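You operate a simulated robot arm through the tools that you are given. There is no shell and no other tool. Be economical: measure what you need, move in short steps, check, and stop when the job is done.

You are at the controls of a simulated two-armed robot. One attempt, no reset.

Task
Cap the open shaker cup, clamp both cups and shake them together.
Fine: guard down for one whole run, and it stays down; open both clamps afterwards and leave the cups in.

The check looks at the end state, three seconds after you hand in, the way a careful person would. Anything else that was tipped, shoved, dropped, spilled or broken makes it a failure. A push-on lid holds only when it is set on centred and level and pressed home; a screw cap is set on level and turned clockwise until tight.

Robot
Two 7-joint arms with two-finger grippers on one trunk, hanging from a carriage that runs on a gantry, over the field with the corners [0.81, 2.017], [-0.37, 2.016], [-0.37, -0.484], [0.81, -0.483] (x, y) and turns from -406 to 281 degrees about z. Base frame: it is fixed where the carriage stands at the start and does not move with it; the origin is on the floor, on the carriage's upright axis, x ahead of it, y to its left, z up; the surface under the hand at the start is at about z = 0.95. Units: m, degrees, N and s.
The left shoulder is at the start at [0, 0.236, 1.39], the right one opposite. With the tool pointing down near the work surface each hand reaches from about 0.26 to 0.74 m from the robot's upright axis, wherever it stands, measured 20 degrees to its own side. Places, roughly: left clamp [0.8, -0.1, 1.3]; right clamp [0.8, -0.4, 1.3]; shaker dial [0.8, -0.5, 1.1]; yellow guard [0.8, -0.1, 1.2]. Payload 3.43 kg a hand.
The TCP of each hand is the grasp point between the finger pads, 0.03 m short of the fingertips. In the tool frame z runs along the fingers and y along their closing line. The gripper opens to 0.104 m. The gripper's body begins 0.057 m behind the TCP.
Orientation is that of the tool frame in the base frame, as a unit quaternion [x, y, z, w]. With the fingers straight down and closing along the base's y, the tool's x points along the base's -x, its y along +y and its z along -z.

Tools
- The arms move only by the tool nudge_tool. It takes "left_steps", "right_steps" or both (then of equal length, played together; a hand with none holds still); each is a list of rows, each a list of 7 numbers: the shift along the base's x, y, z in units of 40 mm (1.0 is 40 mm), then the turn, a rotation vector about the base's x, y, z in units of 8 degrees (1.0 is 8 degrees), then the opening, from 0 (shut) to 1 (fully open). In form: [[tx, ty, tz, ax, ay, az, gripper], ...]. A call has 1 to 8 rows; each row shifts and turns the commanded pose from where the row before left it. A call with a number of a shift or a turn outside -1 to 1 is refused whole. Rows are played at 5 a second. More than 0.05 m and 8.6 degrees between two rows, or a gripper value outside its range, and nothing of the call is played. A pose out of reach is approached as far as the arm can. The call stops where the force on the tool passes 70 N (or 10 N more than at its start, if that is more) or the arm is blocked; 0.2 s more then pass. Each finger travels about 0.045 m/s and halts on what it meets, pressing with about 24 N; the grip force reading is that of the motor and also rises with nothing between the fingers. The clock runs only during rows and for 0.2 s after the last one: add rows that do not move to give the fingers time. It gives the time, the measured TCP pose, the force on the tool (base axes), the opening and the grip force at its end, in the units of the frame above (readings bear some noise), with the torque about the TCP (base axes, N m) and any sound that the robot's microphone picked up.
- Cameras (640 x 400 px; columns grow to the right, rows downward): "scene" is now at [0.2729, -0.0325, 1.5286]; the picture's right is [-0.41, -0.91, 0.00], its down [-0.66, 0.30, -0.69] and it looks along [0.63, -0.28, -0.72] (base axes); focal length 248 px, centre (320, 200). "left" rides on the left gripper at [0.067, -0.018, -0.09] in its tool frame; the picture's right is [0.25, 0.97, 0.00], its down [-0.73, 0.19, -0.66] and it looks along [-0.64, 0.17, 0.75] (tool axes); focal length 218 px, centre (320, 200). "right" rides on the right gripper at [0.067, 0.018, -0.09] in its tool frame; the picture's right is [-0.25, 0.97, 0.00], its down [-0.73, -0.19, -0.66] and it looks along [-0.64, -0.17, 0.75] (tool axes); focal length 218 px, centre (320, 200). There is no depth. A picture from a camera that has moved, and an enlarged one, comes with that camera's place and axes in the base frame and with its lens.
- capture(camera): a new picture of that camera. The clock stands still meanwhile.
- slide_trunk(by): slides the trunk up (or, below 0, down) by that many m; the arms and the scene camera ride with it, the base frame stays. It gives what a move gives, with no picture.
- drive_base(legs): drives the robot by 1 to 6 legs, each [ahead, left, turn to the left] in m, m and degrees, along the robot's own axes; the way and the turn of a leg run together, so that a leg with both is an arc; at most 1.5 m and 180 degrees a leg. The arms and the cameras ride along, it lands a little off, and it stops where it bumps. It keeps to its track: a leg is cut to what the track allows. It gives what a move gives.
- turn_head(pan, tilt): turns the head with the scene camera to pan (to the left, within 86 degrees either way) and tilt (down, from -29 to 69), counted from straight ahead of the robot. It gives what a move gives.
- zoom(camera, box): a new picture of the part [left, top, right, bottom] of that camera's present view, enlarged. The clock stands still meanwhile.
- close_job(): hands the job in; it is judged then, once.

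Go step by step. Nothing tells you exact positions but the pictures and the camera data: compare them with the known pose of the tool, close in by small moves and look again before you grip or let go. The budget is 120 turns and 88 pictures, counting those below and the enlarged ones. Unless the task says otherwise, let go and move clear before handing in.

The tools are called after "Call:" by a JSON object that holds its "op" and its "data". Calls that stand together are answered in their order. nudge_tool: Moves the arms, as the interface text tells. Its arguments: {"type":"object","properties":{"left_steps":{"type":"array","items":{"type":"array","items":{"type":"number"}}},"right_steps":{"type":"array","items":{"type":"array","items":{"type":"number"}}}},"required":[]} The other tools are called the same way: slide_trunk (by) slides the trunk up or down; drive_base (legs) drives the base; turn_head (pan, tilt) turns the head that bears the scene camera; capture (camera) takes a picture; zoom (camera, box) takes an enlarged picture of a part of a camera's view; close_job () hands the job in.

At the start:

```text
time: 0.0
left_tool_pos: [0.5037, 0.0667, 1.0008]
left_tool_rot: [-0.001, 1.0, 0.001, 0.0]
left_contact_force: [0.1, -0.2, 0.5]
left_wrist_torque: [-0.02, -0.01, 0.02]
left_opening: 0.1039
left_grasp_force: 0.0
right_tool_pos: [0.3089, -0.2582, 1.0]
right_tool_rot: [0.0, 1.0, 0.0, 0.0]
right_contact_force: [-0.1, 0.7, 0.9]
right_wrist_torque: [0.01, -0.01, -0.01]
right_opening: 0.1041
right_grasp_force: 0.2
trunk travel left (down, up): [-0.3, 0.34]
robot x, y, heading: [-0.001, 0.0005, -0.1]
head pan, tilt: [-24.2, 46.3]
```

scene: 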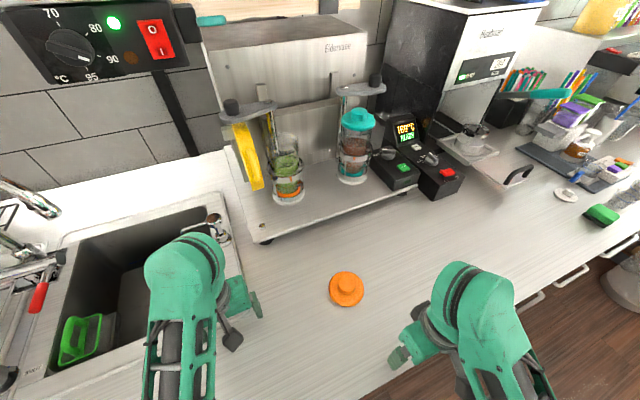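
right: 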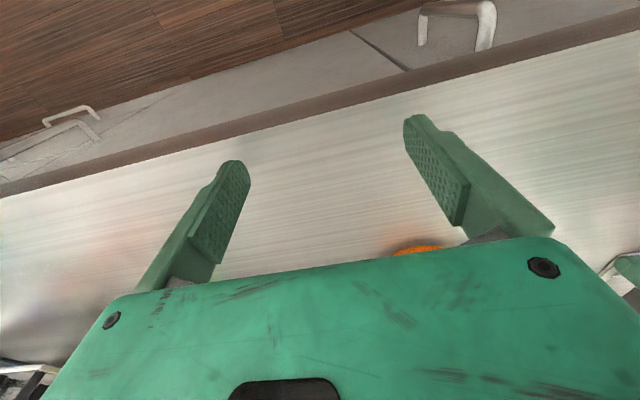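
left: 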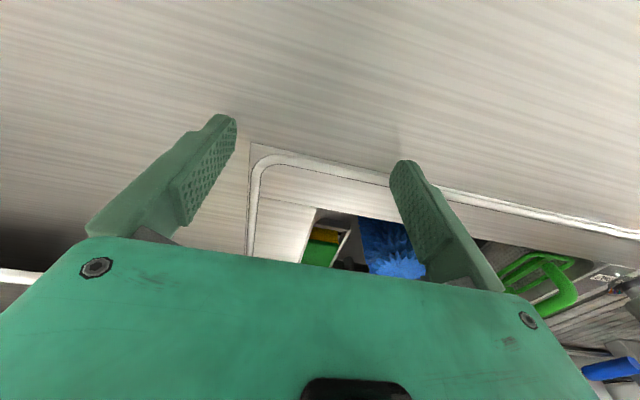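

I see the shaker with an open cup (left), a teal-capped cup (right), the yellow guard at the left side and an orange lid on the counter. I'll zoom in for detail.

Call:
{"op": "zoom", "data": {"camera": "scene", "box": [200, 60, 400, 220]}}

Call:
{"op": "zoom", "data": {"camera": "scene", "box": [360, 90, 500, 210]}}

Call:
{"op": "zoom", "data": {"camera": "scene", "box": [300, 250, 400, 320]}}

```text
2.50 times, centred on (300, 140) of scene
camera zoom: at [0.2729, -0.0325, 1.5286], right [-0.41, -0.91, 0.0], down [-0.66, 0.3, -0.69], along [0.63, -0.28, -0.72], focal length 620 px, centre (370, 350)
```

zoom: 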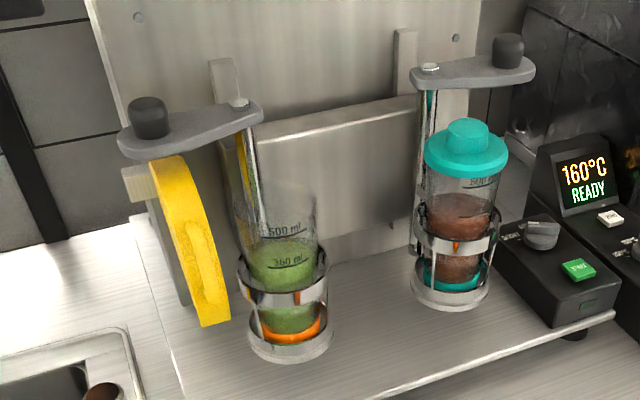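

```text
3.33 times, centred on (430, 150) of scene
camera zoom: at [0.2729, -0.0325, 1.5286], right [-0.41, -0.91, 0.0], down [-0.66, 0.3, -0.69], along [0.63, -0.28, -0.72], focal length 826 px, centre (-47, 367)
```

zoom: 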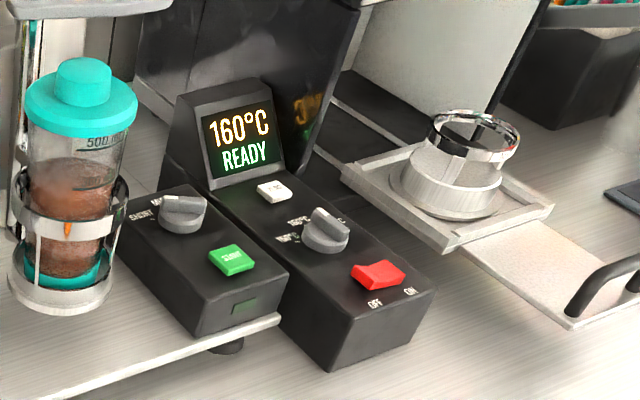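

```text
5.71 times, centred on (350, 285) of scene
camera zoom: at [0.2729, -0.0325, 1.5286], right [-0.41, -0.91, 0.0], down [-0.66, 0.3, -0.69], along [0.63, -0.28, -0.72], focal length 1416 px, centre (149, -286)
```

zoom: 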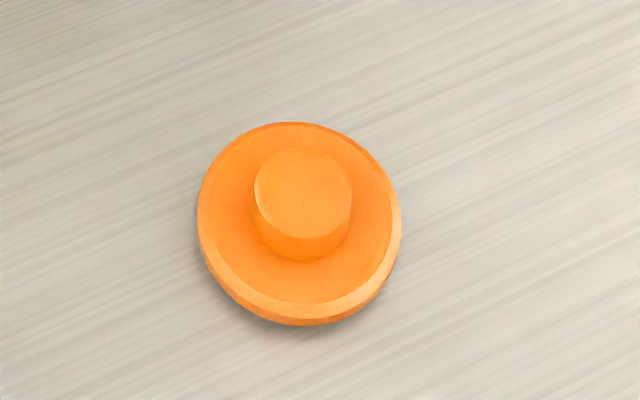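

The orange lid lies at about (0.48, -0.19), its knob up. I move the right hand above it and look.

Call:
{"op": "nudge_tool", "data": {"right_steps": [[0.85, 0.335, 0.3, 0, 0, 0, 1], [0.85, 0.335, 0.3, 0, 0, 0, 1], [0.85, 0.335, 0.3, 0, 0, 0, 1], [0.85, 0.335, 0.3, 0, 0, 0, 1], [0.85, 0.335, 0.3, 0, 0, 0, 1], [0, 0, 0, 0, 0, 0, 1]]}}

Call:
{"op": "capture", "data": {"camera": "right"}}

Call:
{"op": "capture", "data": {"camera": "scene"}}

```text
time: 1.4
left_tool_pos: [0.5049, 0.0655, 1.0]
left_tool_rot: [-0.001, 1.0, 0.001, 0.0]
left_contact_force: [-1.0, 0.4, 0.5]
left_wrist_torque: [0.03, 0.0, 0.0]
left_opening: 0.1042
left_grasp_force: 0.0
right_tool_pos: [0.476, -0.1904, 1.0593]
right_tool_rot: [0.0, 1.0, 0.0, -0.001]
right_contact_force: [-0.2, 0.9, 0.3]
right_wrist_torque: [0.01, -0.04, 0.04]
right_opening: 0.1041
right_grasp_force: 0.1
trunk travel left (down, up): [-0.3, 0.34]
robot x, y, heading: [-0.0013, -0.0006, -0.1]
head pan, tilt: [-24.2, 46.3]
```

```text
81 pictures are left
camera right: at [0.4089, -0.1741, 1.1489], right [0.25, 0.97, 0.0], down [0.73, -0.19, 0.66], along [0.63, -0.17, -0.75], focal length 218 px, centre (320, 200)
```

right: 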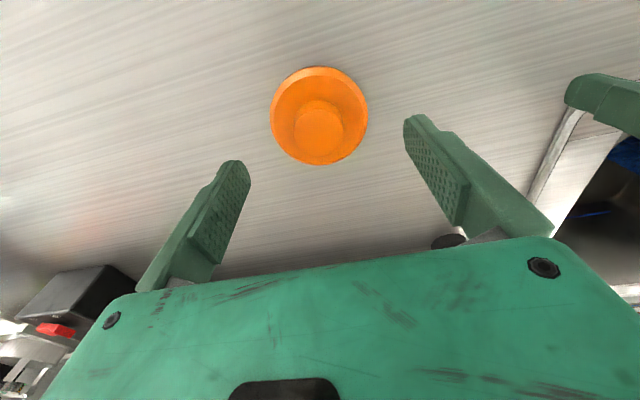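

```text
80 pictures are left
camera scene: at [0.2725, -0.0326, 1.5284], right [-0.41, -0.91, 0.0], down [-0.66, 0.3, -0.69], along [0.63, -0.28, -0.72], focal length 248 px, centre (320, 200)
```

scene: 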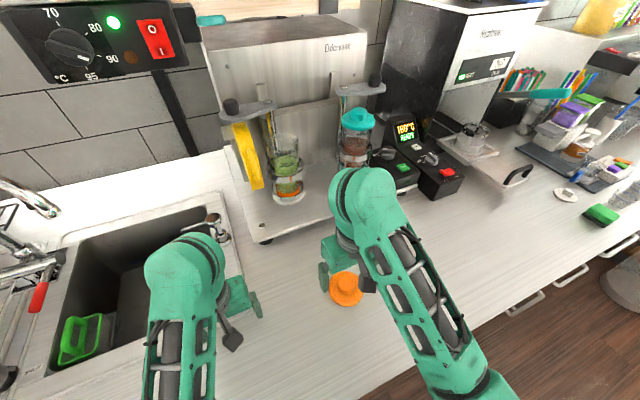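

The hand is centred over the lid. I narrow the fingers and lower them over the knob.

Call:
{"op": "nudge_tool", "data": {"right_steps": [[0, -0.04, 0, 0, 0, 0, 0.6], [0, 0, -0.5, 0, 0, 0, 0.6], [0, 0, -0.5, 0, 0, 0, 0.6], [0, 0, -0.3, 0, 0, 0, 0.6], [0, 0, 0, 0, 0, 0, 0.6]]}}

Call:
{"op": "capture", "data": {"camera": "right"}}

Call:
{"op": "zoom", "data": {"camera": "scene", "box": [300, 230, 400, 320]}}

```text
time: 2.6
left_tool_pos: [0.5065, 0.0668, 1.0005]
left_tool_rot: [0.0, 1.0, 0.001, 0.0]
left_contact_force: [0.0, -0.1, -0.9]
left_wrist_torque: [0.0, 0.02, 0.01]
left_opening: 0.1041
left_grasp_force: 0.2
right_tool_pos: [0.4791, -0.1941, 1.0085]
right_tool_rot: [0.001, 1.0, -0.001, 0.0]
right_contact_force: [-0.2, 0.2, 0.5]
right_wrist_torque: [0.02, -0.01, 0.02]
right_opening: 0.0624
right_grasp_force: 0.0
trunk travel left (down, up): [-0.3, 0.34]
robot x, y, heading: [-0.0037, 0.003, 0.1]
head pan, tilt: [-24.2, 46.3]
```

```text
79 pictures are left
camera right: at [0.4107, -0.1765, 1.0983], right [0.25, 0.97, 0.0], down [0.73, -0.19, 0.66], along [0.64, -0.17, -0.75], focal length 218 px, centre (320, 200)
```

right: 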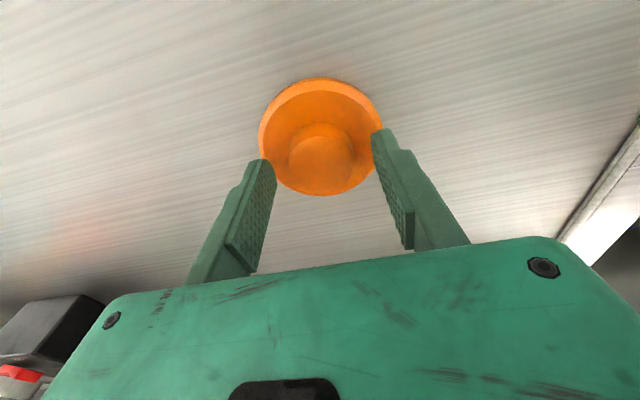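

```text
4.44 times, centred on (350, 275) of scene
camera zoom: at [0.273, -0.0326, 1.5286], right [-0.41, -0.91, 0.0], down [-0.66, 0.3, -0.69], along [0.63, -0.28, -0.72], focal length 1102 px, centre (187, -133)
```

zoom: 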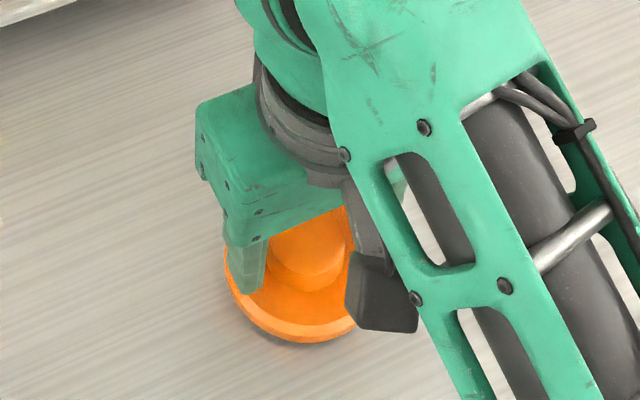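

Lateral alignment is good to a few mm. I lower further until the tips are close to the flange, then grip the knob.

Call:
{"op": "nudge_tool", "data": {"right_steps": [[-0.09, 0.0, -0.1, 0, 0, 0, 0.6], [0, 0, -0.1, 0, 0, 0, 0.6], [0, 0, 0, 0, 0, 0, 0.6]]}}

Call:
{"op": "capture", "data": {"camera": "right"}}

```text
time: 3.4
left_tool_pos: [0.5054, 0.0653, 0.9995]
left_tool_rot: [0.0, 1.0, 0.0, 0.001]
left_contact_force: [0.6, -0.3, 0.3]
left_wrist_torque: [0.0, -0.02, 0.02]
left_opening: 0.104
left_grasp_force: 0.0
right_tool_pos: [0.4742, -0.1941, 1.0001]
right_tool_rot: [0.0, 1.0, 0.0, 0.0]
right_contact_force: [0.4, 0.5, 0.9]
right_wrist_torque: [0.01, -0.02, -0.03]
right_opening: 0.0623
right_grasp_force: 0.2
trunk travel left (down, up): [-0.3, 0.34]
robot x, y, heading: [-0.0024, 0.0006, -0.1]
head pan, tilt: [-24.2, 46.3]
```

```text
77 pictures are left
camera right: at [0.4072, -0.1759, 1.0898], right [0.25, 0.97, 0.0], down [0.73, -0.19, 0.66], along [0.64, -0.17, -0.75], focal length 218 px, centre (320, 200)
```

right: 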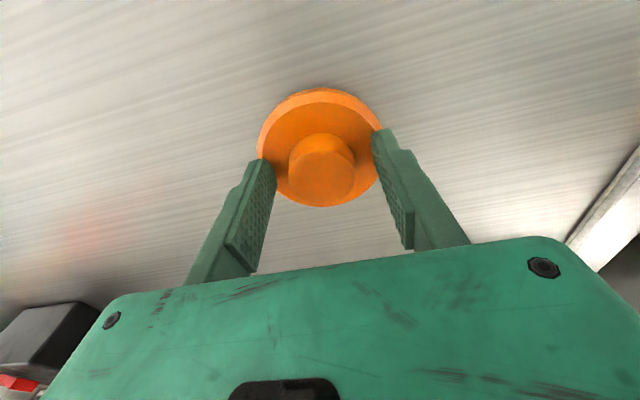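

Call:
{"op": "nudge_tool", "data": {"right_steps": [[0, 0, -0.06, 0, 0, 0, 0.6], [0, 0, 0, 0, 0, 0, 0.6]]}}

```text
time: 4.0
left_tool_pos: [0.5047, 0.0648, 1.0004]
left_tool_rot: [0.0, 1.0, 0.0, 0.0]
left_contact_force: [0.0, 0.0, -0.1]
left_wrist_torque: [-0.01, -0.04, 0.0]
left_opening: 0.1043
left_grasp_force: 0.1
right_tool_pos: [0.4757, -0.1931, 1.0002]
right_tool_rot: [0.0, 1.0, 0.0, 0.001]
right_contact_force: [-3.6, -0.4, 12.7]
right_wrist_torque: [0.08, 0.17, 0.0]
right_opening: 0.0623
right_grasp_force: 0.1
trunk travel left (down, up): [-0.3, 0.34]
robot x, y, heading: [-0.0018, -0.0019, 0.0]
head pan, tilt: [-24.2, 46.3]
```

The tips touch the flange. I raise by 1.5 mm and grip the knob.

Call:
{"op": "nudge_tool", "data": {"right_steps": [[0, 0, 0.08, 0, 0, 0, 0.6], [0, 0, 0, 0, 0, 0, 0], [0, 0, 0, 0, 0, 0, 0], [0, 0, 0, 0, 0, 0, 0], [0, 0, 0, 0, 0, 0, 0]]}}

Call:
{"op": "capture", "data": {"camera": "right"}}

```text
time: 5.2
left_tool_pos: [0.5048, 0.0668, 1.0003]
left_tool_rot: [0.0, 1.0, 0.0, 0.001]
left_contact_force: [-0.5, 0.5, 0.5]
left_wrist_torque: [-0.01, -0.01, 0.03]
left_opening: 0.1039
left_grasp_force: 0.2
right_tool_pos: [0.4746, -0.1932, 0.9997]
right_tool_rot: [0.0, 1.0, 0.001, 0.0]
right_contact_force: [-0.1, 0.5, -0.5]
right_wrist_torque: [0.0, 0.0, 0.03]
right_opening: 0.0397
right_grasp_force: 24.2
trunk travel left (down, up): [-0.3, 0.34]
robot x, y, heading: [-0.0019, 0.0002, -0.1]
head pan, tilt: [-24.2, 46.3]
```

```text
76 pictures are left
camera right: at [0.4071, -0.1759, 1.0906], right [0.25, 0.97, 0.0], down [0.73, -0.19, 0.66], along [0.64, -0.17, -0.75], focal length 218 px, centre (320, 200)
```

right: 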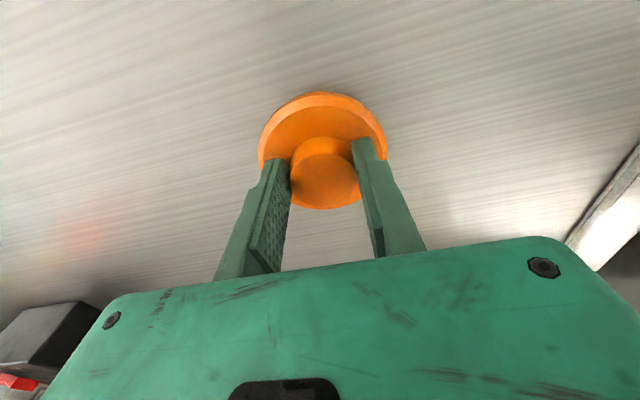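

Grip holds at 39.7 mm. I lift both hands clear.

Call:
{"op": "nudge_tool", "data": {"right_steps": [[0, 0, 0.5, 0, 0, 0, 0], [-0.1, 0, 1, 0, 0, 0, 0], [-0.2, 0, 1, 0, 0, 0, 0], [-0.2, 0, 1, 0, 0, 0, 0], [-0.2, 0, 1, 0, 0, 0, 0], [-0.2, 0, 1, 0, 0, 0, 0], [-0.2, 0, 1, 0, 0, 0, 0], [0, 0, 0.5, 0, 0, 0, 0]], "left_steps": [[0, 0, 0.5, 0, 0, 0, 1], [-0.5, 0.3, 0.8, 0, 0, 0, 1], [-0.5, 0.3, 0.8, 0, 0, 0, 1], [-0.5, 0.3, 0.8, 0, 0, 0, 1], [-0.5, 0.3, 0.8, 0, 0, 0, 1], [-0.5, 0.3, 0.8, 0, 0, 0, 1], [-0.5, 0.3, 0.8, 0, 0, 0, 1], [0, 0, 0, 0, 0, 0, 1]]}}

Call:
{"op": "turn_head", "data": {"pan": -18, "tilt": 25}}

Call:
{"op": "capture", "data": {"camera": "scene"}}

```text
time: 7.0
left_tool_pos: [0.4886, 0.1032, 1.1037]
left_tool_rot: [0.0, 1.0, 0.0, 0.0]
left_contact_force: [1.0, 0.8, 0.0]
left_wrist_torque: [-0.02, 0.03, -0.01]
left_opening: 0.1039
left_grasp_force: 0.0
left hand out of reach, approached as far as the arm can: row 3, 4, 5, 6, 7
right_tool_pos: [0.5412, -0.1843, 1.1749]
right_tool_rot: [0.001, 1.0, -0.001, 0.003]
right_contact_force: [-0.1, -0.5, -0.1]
right_wrist_torque: [0.01, 0.02, -0.01]
right_opening: 0.0394
right_grasp_force: 24.0
right hand out of reach, approached as far as the arm can: row 3, 4, 5, 6, 7, 8
trunk travel left (down, up): [-0.3, 0.34]
robot x, y, heading: [0.0015, 0.004, -0.0]
head pan, tilt: [-24.2, 46.3]
```

```text
time: 7.8
left_tool_pos: [0.4882, 0.1038, 1.1043]
left_tool_rot: [0.0, 1.0, 0.001, -0.001]
left_contact_force: [0.1, -0.6, 0.3]
left_wrist_torque: [-0.02, 0.0, 0.0]
left_opening: 0.104
left_grasp_force: 0.1
right_tool_pos: [0.5403, -0.1832, 1.176]
right_tool_rot: [0.0, 1.0, 0.0, 0.004]
right_contact_force: [-0.2, -0.6, -0.8]
right_wrist_torque: [-0.02, 0.02, -0.01]
right_opening: 0.0394
right_grasp_force: 24.2
trunk travel left (down, up): [-0.3, 0.34]
robot x, y, heading: [0.0018, 0.0011, -0.1]
head pan, tilt: [-18.0, 25.0]
```

```text
75 pictures are left
camera scene: at [0.2873, -0.0282, 1.5609], right [-0.31, -0.95, 0.0], down [-0.4, 0.13, -0.91], along [0.86, -0.28, -0.42], focal length 248 px, centre (320, 200)
```

scene: 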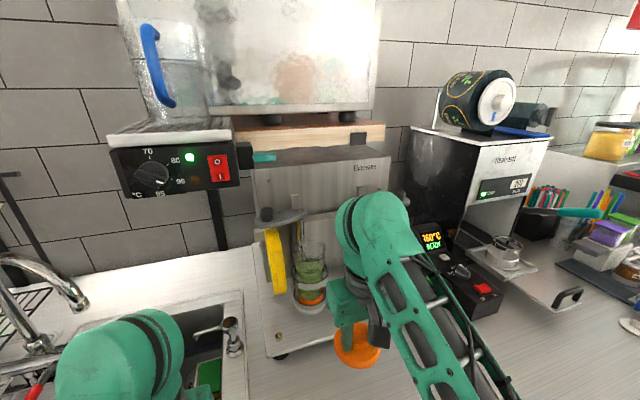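

The arms were limited at this trunk height; I raise the trunk by 0.2 m so that the hands can work at cup height, then look again.

Call:
{"op": "slide_trunk", "data": {"by": 0.2}}

Call:
{"op": "nudge_tool", "data": {"right_steps": [[-0.8, -0.8, 0, 0, 0, 0, 0], [-0.8, -0.8, 0, 0, 0, 0, 0], [-0.8, -0.8, 0, 0, 0, 0, 0], [-0.8, -0.8, 0, 0, 0, 0, 0], [0, 0, 0, 0, 0, 0, 0]]}}

Call:
{"op": "turn_head", "data": {"pan": -18, "tilt": 40}}

Call:
{"op": "capture", "data": {"camera": "scene"}}

```text
time: 10.0
left_tool_pos: [0.4871, 0.1037, 1.3045]
left_tool_rot: [0.001, 1.0, -0.001, 0.0]
left_contact_force: [1.1, 0.4, 0.7]
left_wrist_torque: [0.01, -0.04, 0.0]
left_opening: 0.1041
left_grasp_force: 0.1
right_tool_pos: [0.5408, -0.1847, 1.3759]
right_tool_rot: [0.0, 1.0, 0.0, 0.003]
right_contact_force: [0.8, 0.3, -0.6]
right_wrist_torque: [0.0, 0.02, -0.01]
right_opening: 0.0396
right_grasp_force: 24.0
trunk travel left (down, up): [-0.5, 0.14]
robot x, y, heading: [0.0007, -0.0016, 0.1]
head pan, tilt: [-18.0, 25.0]
```

```text
time: 11.2
left_tool_pos: [0.4885, 0.1032, 1.303]
left_tool_rot: [-0.001, 1.0, 0.0, 0.0]
left_contact_force: [0.9, 0.5, -0.8]
left_wrist_torque: [-0.02, 0.0, 0.02]
left_opening: 0.1041
left_grasp_force: 0.2
right_tool_pos: [0.5201, -0.3183, 1.3408]
right_tool_rot: [0.0, 1.0, 0.0, 0.003]
right_contact_force: [-0.3, 0.2, 0.0]
right_wrist_torque: [-0.05, 0.02, 0.01]
right_opening: 0.0393
right_grasp_force: 23.9
right hand out of reach, approached as far as the arm can: row 1, 2, 3, 4
trunk travel left (down, up): [-0.5, 0.14]
robot x, y, heading: [0.0015, -0.0034, 0.1]
head pan, tilt: [-18.0, 25.0]
```

```text
time: 12.0
left_tool_pos: [0.4869, 0.1043, 1.3046]
left_tool_rot: [0.001, 1.0, 0.0, 0.001]
left_contact_force: [-0.7, -0.3, -0.1]
left_wrist_torque: [0.02, -0.02, -0.01]
left_opening: 0.104
left_grasp_force: 0.1
right_tool_pos: [0.5201, -0.3183, 1.3421]
right_tool_rot: [0.0, 1.0, 0.0, 0.002]
right_contact_force: [0.1, 0.0, 0.0]
right_wrist_torque: [-0.02, 0.0, 0.05]
right_opening: 0.0393
right_grasp_force: 23.7
trunk travel left (down, up): [-0.5, 0.14]
robot x, y, heading: [-0.0008, -0.0004, -0.1]
head pan, tilt: [-18.0, 40.0]
```

```text
74 pictures are left
camera scene: at [0.2806, -0.026, 1.7377], right [-0.31, -0.95, 0.0], down [-0.61, 0.2, -0.77], along [0.73, -0.24, -0.64], focal length 248 px, centre (320, 200)
```

scene: 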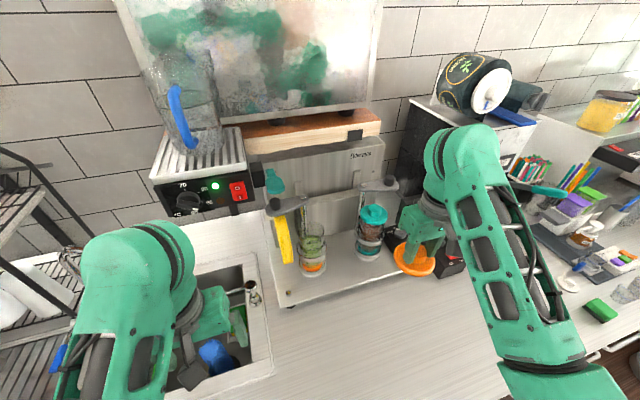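

Call:
{"op": "zoom", "data": {"camera": "scene", "box": [250, 140, 410, 300]}}

```text
2.50 times, centred on (330, 220) of scene
camera zoom: at [0.2806, -0.026, 1.7377], right [-0.31, -0.95, 0.0], down [-0.61, 0.2, -0.77], along [0.73, -0.24, -0.64], focal length 620 px, centre (295, 150)
```

zoom: 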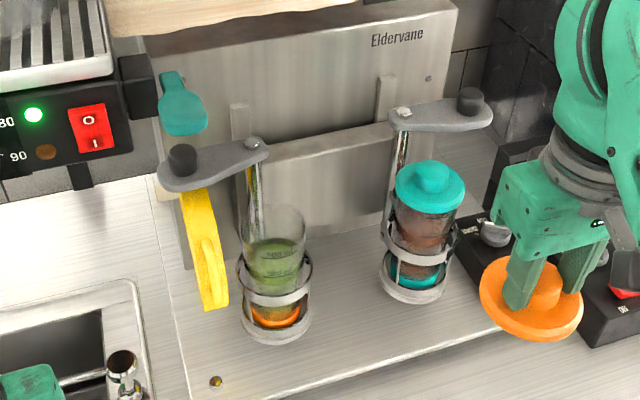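

Triangulated: left cup about (0.754,-0.155), right cup (0.754,-0.354), clamp pivots at x≈0.84, z≈1.27; the boiler box hangs at x≈0.68, z≈1.44, y≳-0.03 and must be avoided. I tuck the left hand back, then drive closer.

Call:
{"op": "nudge_tool", "data": {"left_steps": [[-0.65, 0.5, -0.42, 0, 0, 0, 1], [-0.65, 0.5, -0.42, 0, 0, 0, 1], [-0.65, 0.5, -0.42, 0, 0, 0, 1], [-0.65, 0.5, -0.42, 0, 0, 0, 1], [-0.65, 0.5, -0.42, 0, 0, 0, 1], [-0.65, 0.5, -0.42, 0, 0, 0, 1], [0, 0, 0, 0, 0, 0, 1]]}}

Call:
{"op": "drive_base", "data": {"legs": [[0.1, -0.12, 0]]}}

Call:
{"op": "turn_head", "data": {"pan": -5, "tilt": 45}}

Call:
{"op": "capture", "data": {"camera": "scene"}}

```text
time: 13.6
left_tool_pos: [0.3419, 0.2223, 1.1913]
left_tool_rot: [0.001, 1.0, 0.0, 0.0]
left_contact_force: [0.0, -0.3, -0.5]
left_wrist_torque: [0.03, -0.03, -0.03]
left_opening: 0.104
left_grasp_force: 0.0
left hand out of reach, approached as far as the arm can: row 1, 2
right_tool_pos: [0.5203, -0.318, 1.3426]
right_tool_rot: [0.0, 1.0, 0.0, 0.003]
right_contact_force: [-0.3, 0.3, -0.6]
right_wrist_torque: [0.0, 0.01, 0.0]
right_opening: 0.0393
right_grasp_force: 24.2
trunk travel left (down, up): [-0.5, 0.14]
robot x, y, heading: [0.0011, -0.0005, 0.0]
head pan, tilt: [-18.0, 40.0]
```

```text
time: 15.0
left_tool_pos: [0.4425, 0.1049, 1.1917]
left_tool_rot: [-0.002, 1.0, 0.0, 0.0]
left_contact_force: [-0.1, 0.8, -0.5]
left_wrist_torque: [-0.02, 0.03, 0.01]
left_opening: 0.1041
left_grasp_force: 0.0
right_tool_pos: [0.6213, -0.4341, 1.3415]
right_tool_rot: [-0.002, 1.0, 0.0, 0.003]
right_contact_force: [0.4, 0.5, -0.4]
right_wrist_torque: [0.03, -0.03, -0.02]
right_opening: 0.0394
right_grasp_force: 24.1
trunk travel left (down, up): [-0.5, 0.14]
robot x, y, heading: [0.0953, -0.1183, -0.0]
head pan, tilt: [-18.0, 40.0]
```

```text
time: 15.7
left_tool_pos: [0.4423, 0.1053, 1.1917]
left_tool_rot: [-0.001, 1.0, 0.0, 0.0]
left_contact_force: [0.4, 0.7, -0.5]
left_wrist_torque: [-0.01, 0.01, -0.01]
left_opening: 0.104
left_grasp_force: 0.1
right_tool_pos: [0.6217, -0.4331, 1.3422]
right_tool_rot: [-0.002, 1.0, 0.0, 0.003]
right_contact_force: [-0.7, -0.6, 0.5]
right_wrist_torque: [0.0, 0.08, -0.02]
right_opening: 0.0392
right_grasp_force: 24.2
trunk travel left (down, up): [-0.5, 0.14]
robot x, y, heading: [0.102, -0.1161, 0.1]
head pan, tilt: [-5.0, 45.0]
```

```text
72 pictures are left
camera scene: at [0.3813, -0.1234, 1.7304], right [-0.08, -1.0, 0.0], down [-0.7, 0.06, -0.71], along [0.7, -0.06, -0.71], focal length 248 px, centre (320, 200)
```

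scene: 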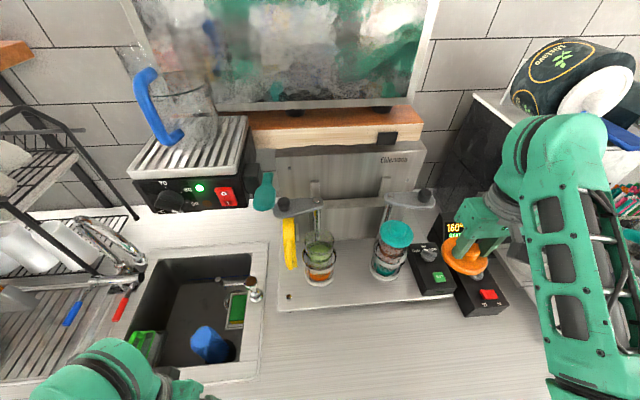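

Call:
{"op": "zoom", "data": {"camera": "scene", "box": [230, 150, 410, 310]}}

Call:
{"op": "zoom", "data": {"camera": "scene", "box": [390, 210, 510, 320]}}

```text
2.50 times, centred on (320, 230) of scene
camera zoom: at [0.3813, -0.1234, 1.7304], right [-0.08, -1.0, 0.0], down [-0.7, 0.06, -0.71], along [0.7, -0.06, -0.71], focal length 620 px, centre (320, 125)
```

zoom: 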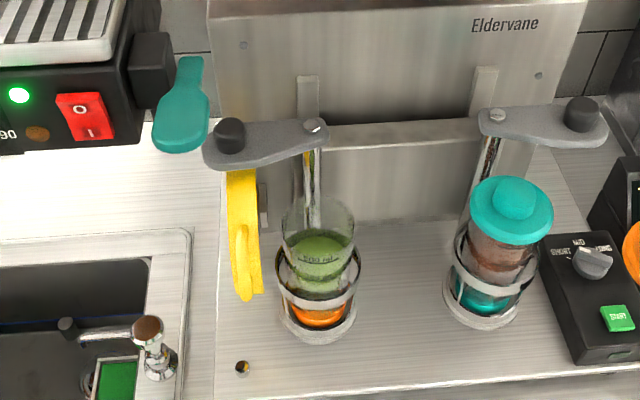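

```text
3.64 times, centred on (450, 265) of scene
camera zoom: at [0.3813, -0.1234, 1.7304], right [-0.08, -1.0, 0.0], down [-0.7, 0.06, -0.71], along [0.7, -0.06, -0.71], focal length 901 px, centre (-153, -36)
```

zoom: 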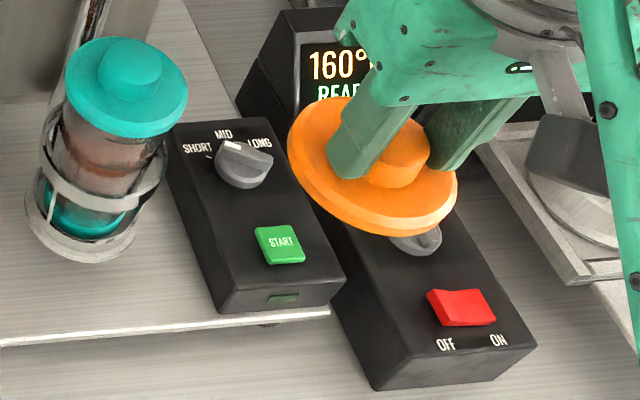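

Call:
{"op": "zoom", "data": {"camera": "scene", "box": [260, 185, 340, 305]}}

```text
3.33 times, centred on (300, 245) of scene
camera zoom: at [0.3813, -0.1234, 1.7304], right [-0.08, -1.0, 0.0], down [-0.7, 0.06, -0.71], along [0.7, -0.06, -0.71], focal length 826 px, centre (387, 50)
```

zoom: 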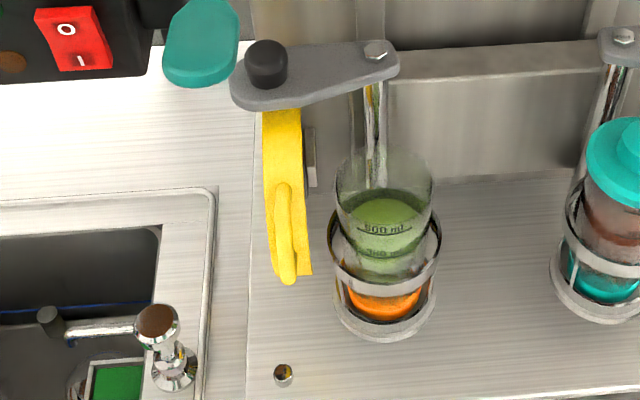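

Now I drive 0.1 m further ahead and bring the lid above the left cup at a safe height.

Call:
{"op": "drive_base", "data": {"legs": [[0.1, 0, 0]]}}

Call:
{"op": "nudge_tool", "data": {"right_steps": [[-0.2, 1, 0.0, 0, 0, 0, 0], [-0.2, 1, 0, 0, 0, 0, 0], [0, 1, 0, 0, 0, 0, 0], [0, 1, 0, 0, 0, 0, 0], [0, 1, 0, 0, 0, 0, 0], [0, 1, 0, 0, 0, 0, 0], [0, 1, 0, 0, 0, 0, 0], [0, 0, 0, 0, 0, 0, 0]]}}

Call:
{"op": "capture", "data": {"camera": "scene"}}

```text
time: 16.9
left_tool_pos: [0.5418, 0.1061, 1.1916]
left_tool_rot: [-0.002, 1.0, 0.0, 0.001]
left_contact_force: [-0.8, 0.3, 0.6]
left_wrist_torque: [0.01, -0.02, 0.0]
left_opening: 0.1039
left_grasp_force: 0.1
right_tool_pos: [0.72, -0.4327, 1.342]
right_tool_rot: [-0.001, 1.0, 0.0, 0.004]
right_contact_force: [0.3, -0.9, -0.9]
right_wrist_torque: [0.02, 0.05, 0.02]
right_opening: 0.0397
right_grasp_force: 23.8
trunk travel left (down, up): [-0.5, 0.14]
robot x, y, heading: [0.2019, -0.1183, 0.1]
head pan, tilt: [-5.0, 45.0]
```

```text
time: 18.7
left_tool_pos: [0.541, 0.1051, 1.191]
left_tool_rot: [-0.002, 1.0, 0.001, 0.0]
left_contact_force: [-0.8, 0.4, 0.5]
left_wrist_torque: [-0.01, 0.02, 0.01]
left_opening: 0.104
left_grasp_force: 0.1
right_tool_pos: [0.7224, -0.1541, 1.3325]
right_tool_rot: [-0.002, 1.0, 0.0, 0.004]
right_contact_force: [-0.5, -1.1, -0.5]
right_wrist_torque: [-0.02, -0.02, 0.02]
right_opening: 0.0394
right_grasp_force: 24.0
right hand out of reach, approached as far as the arm can: row 1, 2
trunk travel left (down, up): [-0.5, 0.14]
robot x, y, heading: [0.1979, -0.1165, 0.3]
head pan, tilt: [-5.0, 45.0]
```

```text
68 pictures are left
camera scene: at [0.48, -0.1229, 1.7304], right [-0.08, -1.0, 0.0], down [-0.7, 0.06, -0.71], along [0.7, -0.06, -0.71], focal length 248 px, centre (320, 200)
```

scene: 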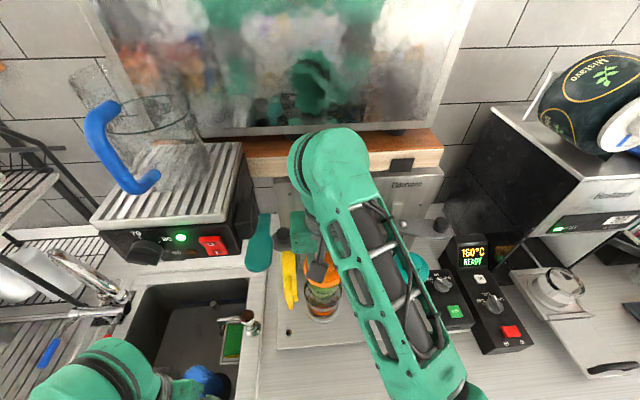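

Call:
{"op": "capture", "data": {"camera": "right"}}

Call:
{"op": "zoom", "data": {"camera": "scene", "box": [240, 200, 380, 350]}}

```text
67 pictures are left
camera right: at [0.6546, -0.1366, 1.4226], right [0.25, 0.97, 0.0], down [0.73, -0.19, 0.66], along [0.64, -0.16, -0.75], focal length 218 px, centre (320, 200)
```

right: 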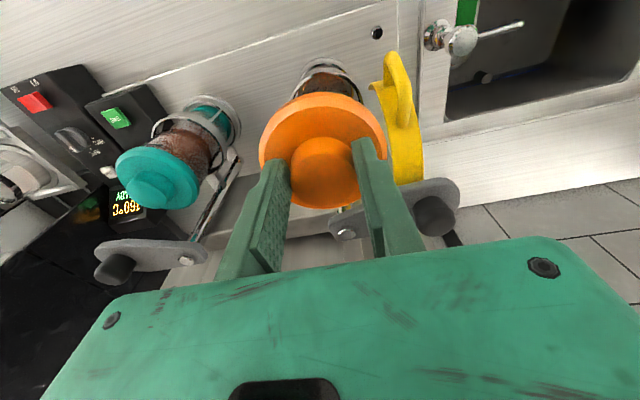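

```text
2.67 times, centred on (310, 275) of scene
camera zoom: at [0.48, -0.1229, 1.7304], right [-0.08, -1.0, 0.0], down [-0.7, 0.06, -0.71], along [0.7, -0.06, -0.71], focal length 661 px, centre (347, 0)
```

zoom: 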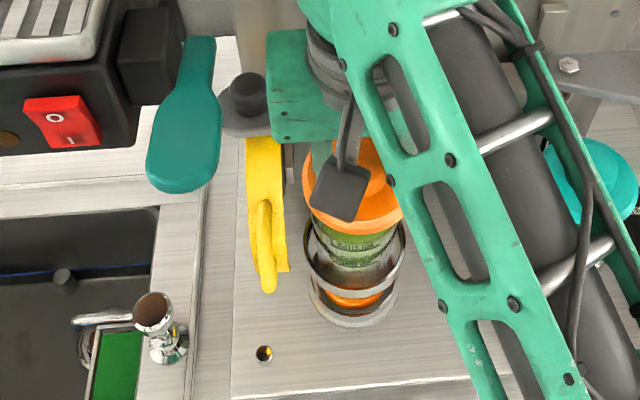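

Now lower to just above the rim: TCP to about (0.753,-0.152,1.285) and look.

Call:
{"op": "nudge_tool", "data": {"right_steps": [[0.4, 0.02, -0.2, 0, 0, 0, 0], [0.38, 0.03, -0.4, 0, 0, 0, 0], [0, 0, -0.5, 0, 0, 0, 0], [0, 0, 0, 0, 0, 0, 0]]}}

Call:
{"op": "capture", "data": {"camera": "right"}}

Call:
{"op": "zoom", "data": {"camera": "scene", "box": [260, 210, 360, 330]}}

```text
time: 19.7
left_tool_pos: [0.5401, 0.1045, 1.1916]
left_tool_rot: [-0.002, 1.0, 0.0, 0.0]
left_contact_force: [0.4, -0.6, -1.2]
left_wrist_torque: [0.01, 0.02, 0.03]
left_opening: 0.1039
left_grasp_force: 0.0
right_tool_pos: [0.7524, -0.1524, 1.2874]
right_tool_rot: [-0.002, 1.0, 0.0, 0.003]
right_contact_force: [0.6, 0.2, 0.1]
right_wrist_torque: [0.0, -0.01, 0.01]
right_opening: 0.0395
right_grasp_force: 24.2
trunk travel left (down, up): [-0.5, 0.14]
robot x, y, heading: [0.1966, -0.1196, 0.3]
head pan, tilt: [-5.0, 45.0]
```

```text
65 pictures are left
camera right: at [0.6852, -0.1352, 1.3777], right [0.25, 0.97, 0.0], down [0.73, -0.19, 0.66], along [0.64, -0.16, -0.75], focal length 218 px, centre (320, 200)
```

right: 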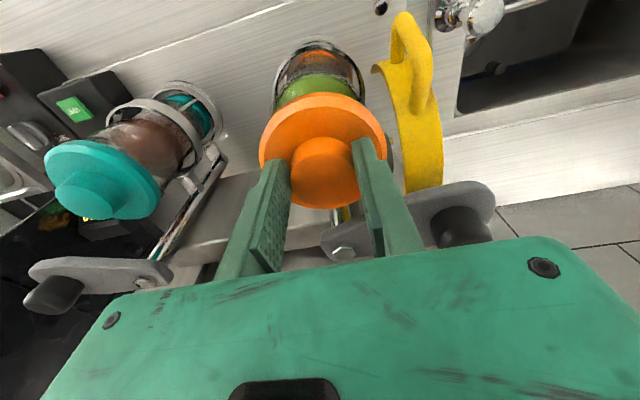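

```text
3.33 times, centred on (310, 270) of scene
camera zoom: at [0.48, -0.1229, 1.7304], right [-0.08, -1.0, 0.0], down [-0.7, 0.06, -0.71], along [0.7, -0.06, -0.71], focal length 826 px, centre (353, -33)
```

zoom: 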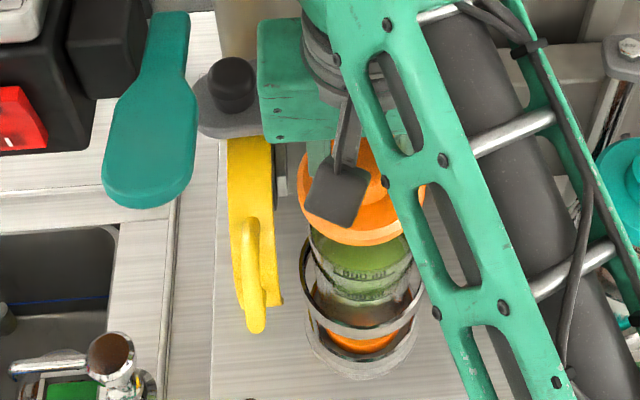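

The y alignment looks good; for the x alignment I step the hand aside (up and right) to get clear views of the cup rim from both cameras.

Call:
{"op": "nudge_tool", "data": {"right_steps": [[0, 0, 0.5, 0, 0, 0, 0], [-0.3, -0.9, 0, 0, 0, 0, 0], [-0.3, -0.9, 0, 0, 0, 0, 0], [-0.3, -0.9, 0, 0, 0, 0, 0], [0, 0, 0, 0, 0, 0, 0]]}}

Call:
{"op": "zoom", "data": {"camera": "right", "box": [350, 20, 550, 180]}}

Call:
{"op": "zoom", "data": {"camera": "scene", "box": [270, 200, 370, 320]}}

```text
time: 20.9
left_tool_pos: [0.5406, 0.1054, 1.1913]
left_tool_rot: [-0.002, 1.0, 0.0, 0.0]
left_contact_force: [0.9, -0.3, 0.3]
left_wrist_torque: [-0.01, -0.02, -0.05]
left_opening: 0.1041
left_grasp_force: 0.1
right_tool_pos: [0.7149, -0.2597, 1.3069]
right_tool_rot: [-0.002, 1.0, 0.0, 0.003]
right_contact_force: [-0.1, 0.6, 0.6]
right_wrist_torque: [0.02, 0.01, -0.01]
right_opening: 0.0395
right_grasp_force: 23.7
trunk travel left (down, up): [-0.5, 0.14]
robot x, y, heading: [0.2016, -0.1164, 0.4]
head pan, tilt: [-5.0, 45.0]
```

```text
2.50 times, centred on (450, 100) of right
camera zoom: at [0.6472, -0.2434, 1.3975], right [0.25, 0.97, 0.0], down [0.73, -0.19, 0.66], along [0.64, -0.16, -0.75], focal length 546 px, centre (-5, 450)
```

zoom: 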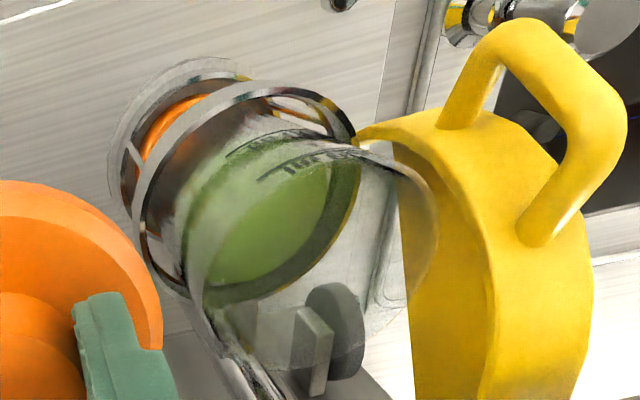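

```text
3.33 times, centred on (320, 260) of scene
camera zoom: at [0.48, -0.1229, 1.7304], right [-0.08, -1.0, 0.0], down [-0.7, 0.06, -0.71], along [0.7, -0.06, -0.71], focal length 826 px, centre (320, 0)
```

zoom: 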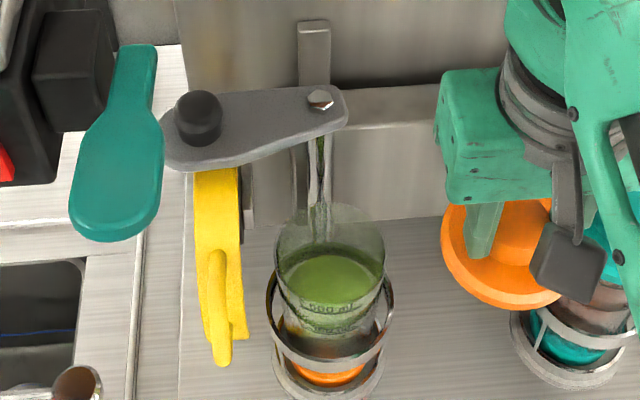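

Rim centre comes out at about (0.753,-0.152), rim z≈1.215. I return over it and lower gently to first contact.

Call:
{"op": "nudge_tool", "data": {"right_steps": [[0.33, 0.9, 0, 0, 0, 0, 0], [0.33, 0.9, 0, 0, 0, 0, 0], [0.32, 0.89, 0, 0, 0, 0, 0], [0, 0, -0.5, 0, 0, 0, 0], [0, 0, -0.2, 0, 0, 0, 0], [0, 0, -0.15, 0, 0, 0, 0], [0, 0, 0, 0, 0, 0, 0]]}}

Call:
{"op": "zoom", "data": {"camera": "right", "box": [230, 20, 430, 220]}}

Call:
{"op": "zoom", "data": {"camera": "scene", "box": [270, 200, 370, 320]}}

```text
time: 22.5
left_tool_pos: [0.5403, 0.1063, 1.191]
left_tool_rot: [-0.002, 1.0, -0.001, 0.0]
left_contact_force: [0.5, -0.5, -0.5]
left_wrist_torque: [0.02, -0.04, -0.01]
left_opening: 0.1039
left_grasp_force: 0.0
right_tool_pos: [0.757, -0.1525, 1.2748]
right_tool_rot: [-0.002, 1.0, 0.0, 0.003]
right_contact_force: [-0.1, 0.5, -0.1]
right_wrist_torque: [0.02, 0.0, -0.01]
right_opening: 0.0393
right_grasp_force: 24.2
trunk travel left (down, up): [-0.5, 0.14]
robot x, y, heading: [0.2016, -0.1162, 0.1]
head pan, tilt: [-5.0, 45.0]
```

```text
2.00 times, centred on (330, 120) of right
camera zoom: at [0.6886, -0.1353, 1.3639], right [0.25, 0.97, 0.0], down [0.73, -0.19, 0.66], along [0.64, -0.16, -0.75], focal length 436 px, centre (300, 360)
```

zoom: 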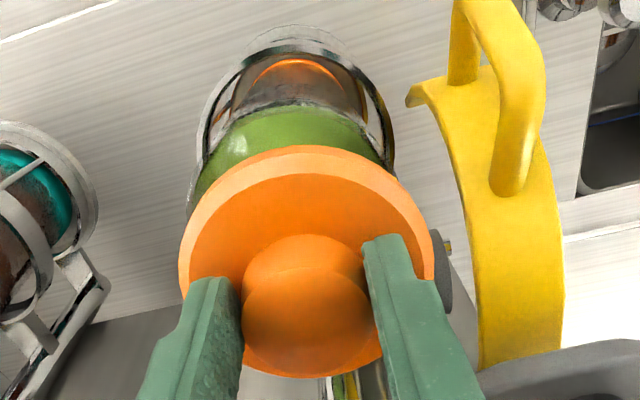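

```text
3.33 times, centred on (320, 260) of scene
camera zoom: at [0.48, -0.1229, 1.7304], right [-0.08, -1.0, 0.0], down [-0.7, 0.06, -0.71], along [0.7, -0.06, -0.71], focal length 826 px, centre (320, 0)
```

zoom: 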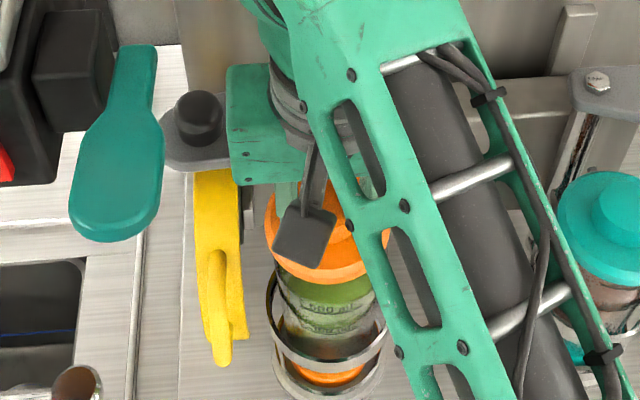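

Relative alignment is nearly concentric; a 2 mm correction to -x and -y, then I lower slowly to contact.

Call:
{"op": "nudge_tool", "data": {"right_steps": [[-0.04, -0.055, -0.05, 0, 0, 0, 0], [0, 0, -0.1, 0, 0, 0, 0], [0, 0, -0.1, 0, 0, 0, 0], [0, 0, 0, 0, 0, 0, 0]]}}

Call:
{"op": "zoom", "data": {"camera": "right", "box": [230, 20, 430, 220]}}

```text
time: 23.5
left_tool_pos: [0.5417, 0.1047, 1.191]
left_tool_rot: [-0.002, 1.0, 0.0, 0.0]
left_contact_force: [0.6, -0.3, -0.2]
left_wrist_torque: [-0.01, -0.01, 0.0]
left_opening: 0.104
left_grasp_force: 0.1
right_tool_pos: [0.7555, -0.1545, 1.2649]
right_tool_rot: [-0.001, 1.0, -0.001, 0.003]
right_contact_force: [-0.1, -0.1, -0.3]
right_wrist_torque: [0.0, 0.0, -0.01]
right_opening: 0.0392
right_grasp_force: 23.9
trunk travel left (down, up): [-0.5, 0.14]
robot x, y, heading: [0.2032, -0.1152, -0.1]
head pan, tilt: [-5.0, 45.0]
```

```text
2.00 times, centred on (330, 120) of right
camera zoom: at [0.6881, -0.1377, 1.3535], right [0.25, 0.97, 0.0], down [0.73, -0.19, 0.66], along [0.64, -0.16, -0.75], focal length 436 px, centre (300, 360)
```

zoom: 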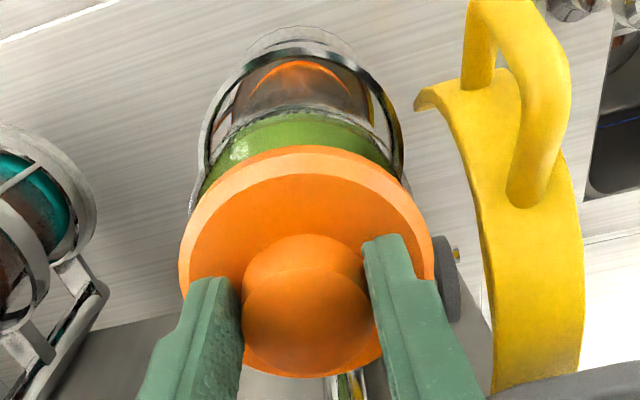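

Call:
{"op": "nudge_tool", "data": {"right_steps": [[0, 0, -0.1, 0, 0, 0, 0], [0, 0, -0.08, 0, 0, 0, 0], [0, 0, 0, 0, 0, 0, 0]]}}

```text
time: 24.3
left_tool_pos: [0.5428, 0.1066, 1.1917]
left_tool_rot: [-0.002, 1.0, 0.0, 0.001]
left_contact_force: [0.2, 1.0, 0.2]
left_wrist_torque: [-0.01, 0.0, -0.02]
left_opening: 0.1037
left_grasp_force: 0.3
right_tool_pos: [0.7588, -0.1552, 1.2627]
right_tool_rot: [-0.002, 1.0, 0.002, 0.008]
right_contact_force: [-2.1, -0.6, 26.4]
right_wrist_torque: [-0.16, -0.52, -0.02]
right_opening: 0.0389
right_grasp_force: 23.9
trunk travel left (down, up): [-0.5, 0.14]
robot x, y, heading: [0.2008, -0.117, 0.2]
head pan, tilt: [-5.0, 45.0]
```

Call:
{"op": "zoom", "data": {"camera": "right", "box": [230, 20, 430, 220]}}

Call:
{"op": "zoom", "data": {"camera": "scene", "box": [280, 220, 360, 310]}}

```text
2.00 times, centred on (330, 120) of right
camera zoom: at [0.6896, -0.1377, 1.351], right [0.25, 0.97, 0.01], down [0.72, -0.19, 0.67], along [0.65, -0.16, -0.74], focal length 436 px, centre (300, 360)
```

zoom: 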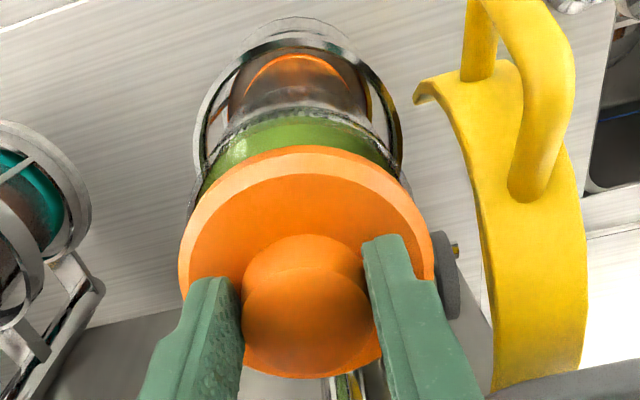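

```text
4.44 times, centred on (320, 265) of scene
camera zoom: at [0.4808, -0.1231, 1.7312], right [-0.08, -1.0, 0.0], down [-0.7, 0.06, -0.71], along [0.71, -0.06, -0.71], focal length 1102 px, centre (320, -89)
```

zoom: 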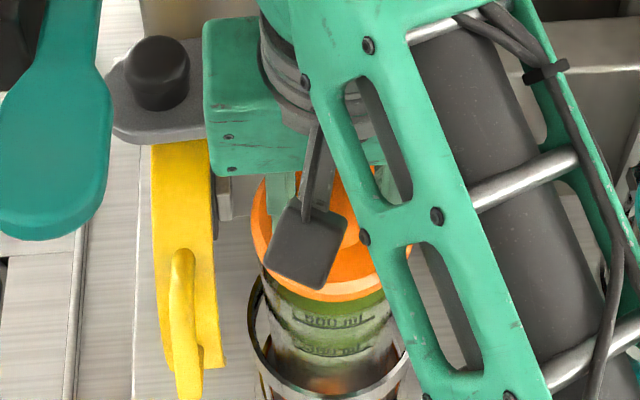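

Call:
{"op": "zoom", "data": {"camera": "right", "box": [270, 60, 390, 135]}}

Call:
{"op": "zoom", "data": {"camera": "right", "box": [40, 80, 220, 220]}}

```text
5.33 times, centred on (330, 98) of right
camera zoom: at [0.6896, -0.1377, 1.351], right [0.25, 0.97, 0.01], down [0.72, -0.19, 0.67], along [0.65, -0.16, -0.74], focal length 1164 px, centre (267, 747)
```

zoom: 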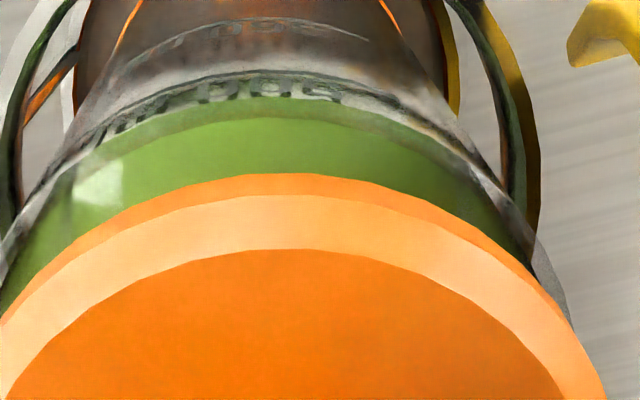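

```text
2.86 times, centred on (130, 150) of right
camera zoom: at [0.6896, -0.1377, 1.351], right [0.25, 0.97, 0.01], down [0.72, -0.19, 0.67], along [0.65, -0.16, -0.74], focal length 624 px, centre (863, 343)
```

zoom: 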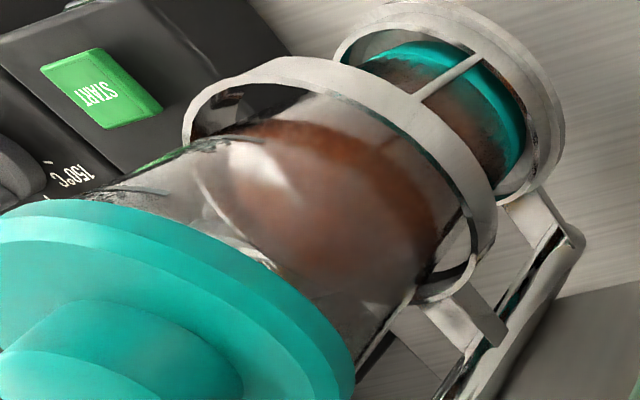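

The torque shows contact only on the far (+x) side; the lid sits about 6 mm ahead of the TCP in the grip, so it is too far ahead of the cup. I lift slightly, shift back 7 mm and look.

Call:
{"op": "nudge_tool", "data": {"right_steps": [[0, 0, 0.2, 0, 0, 0, 0], [-0.17, 0, 0, 0, 0, 0, 0], [0, 0, 0, 0, 0, 0, 0]]}}

Call:
{"op": "zoom", "data": {"camera": "scene", "box": [280, 220, 360, 310]}}

Call:
{"op": "zoom", "data": {"camera": "right", "box": [250, 40, 410, 140]}}

```text
time: 25.1
left_tool_pos: [0.5413, 0.1051, 1.1903]
left_tool_rot: [-0.002, 1.0, 0.0, 0.0]
left_contact_force: [0.5, -0.3, 0.3]
left_wrist_torque: [0.0, -0.03, 0.0]
left_opening: 0.104
left_grasp_force: 0.1
right_tool_pos: [0.7489, -0.1541, 1.2631]
right_tool_rot: [-0.002, 1.0, 0.0, 0.002]
right_contact_force: [-0.1, -0.8, -1.0]
right_wrist_torque: [0.01, 0.02, -0.01]
right_opening: 0.0396
right_grasp_force: 24.2
trunk travel left (down, up): [-0.5, 0.14]
robot x, y, heading: [0.2007, -0.1146, 0.4]
head pan, tilt: [-5.0, 45.0]
```

```text
4.44 times, centred on (320, 265) of scene
camera zoom: at [0.48, -0.1229, 1.7302], right [-0.08, -1.0, 0.0], down [-0.7, 0.06, -0.71], along [0.7, -0.06, -0.71], focal length 1102 px, centre (320, -89)
```

zoom: 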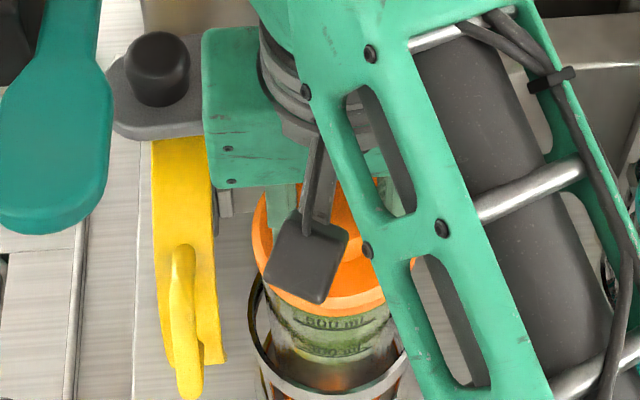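

```text
4.00 times, centred on (330, 90) of right
camera zoom: at [0.681, -0.1371, 1.3532], right [0.25, 0.97, 0.0], down [0.73, -0.19, 0.66], along [0.64, -0.16, -0.75], focal length 873 px, centre (280, 640)
```

zoom: 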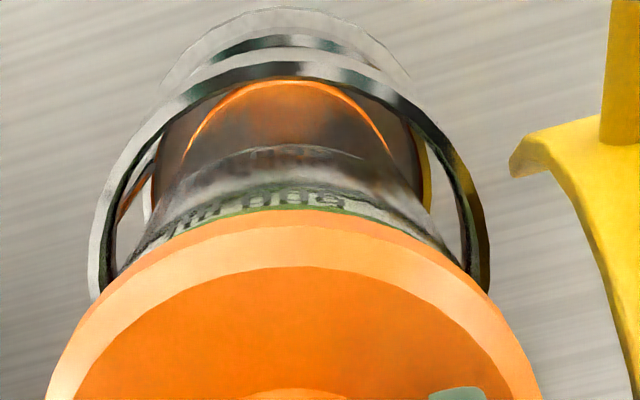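

Call:
{"op": "nudge_tool", "data": {"right_steps": [[0, 0, -0.08, 0, 0, 0, 0], [0, 0, -0.08, 0, 0, 0, 0], [0, 0, 0, 0, 0, 0, 0]]}}

```text
time: 25.9
left_tool_pos: [0.5407, 0.1057, 1.1912]
left_tool_rot: [-0.001, 1.0, 0.0, -0.001]
left_contact_force: [-0.9, -0.3, 0.1]
left_wrist_torque: [-0.02, -0.01, -0.01]
left_opening: 0.1043
left_grasp_force: 0.1
right_tool_pos: [0.7488, -0.1536, 1.259]
right_tool_rot: [-0.002, 1.0, 0.0, 0.004]
right_contact_force: [-0.4, 0.5, -0.6]
right_wrist_torque: [0.03, 0.01, 0.0]
right_opening: 0.0393
right_grasp_force: 24.2
trunk travel left (down, up): [-0.5, 0.14]
robot x, y, heading: [0.2, -0.1161, 0.0]
head pan, tilt: [-5.0, 45.0]
```

No contact yet at 1.259, lower than the previous contact. I continue down.

Call:
{"op": "nudge_tool", "data": {"right_steps": [[0, 0, -0.08, 0, 0, 0, 0], [0, 0, -0.06, 0, 0, 0, 0], [0, 0, 0, 0, 0, 0, 0]]}}

```text
time: 26.7
left_tool_pos: [0.5427, 0.1058, 1.1916]
left_tool_rot: [-0.002, 1.0, 0.0, 0.001]
left_contact_force: [-1.3, 0.7, 0.1]
left_wrist_torque: [0.01, 0.02, -0.02]
left_opening: 0.1039
left_grasp_force: 0.1
right_tool_pos: [0.7498, -0.1519, 1.2564]
right_tool_rot: [-0.001, 1.0, 0.001, 0.007]
right_contact_force: [-8.0, 0.7, 27.6]
right_wrist_torque: [0.09, 0.51, -0.05]
right_opening: 0.0392
right_grasp_force: 24.2
trunk travel left (down, up): [-0.5, 0.14]
robot x, y, heading: [0.2006, -0.1193, 0.4]
head pan, tilt: [-5.0, 45.0]
heard: snap
```

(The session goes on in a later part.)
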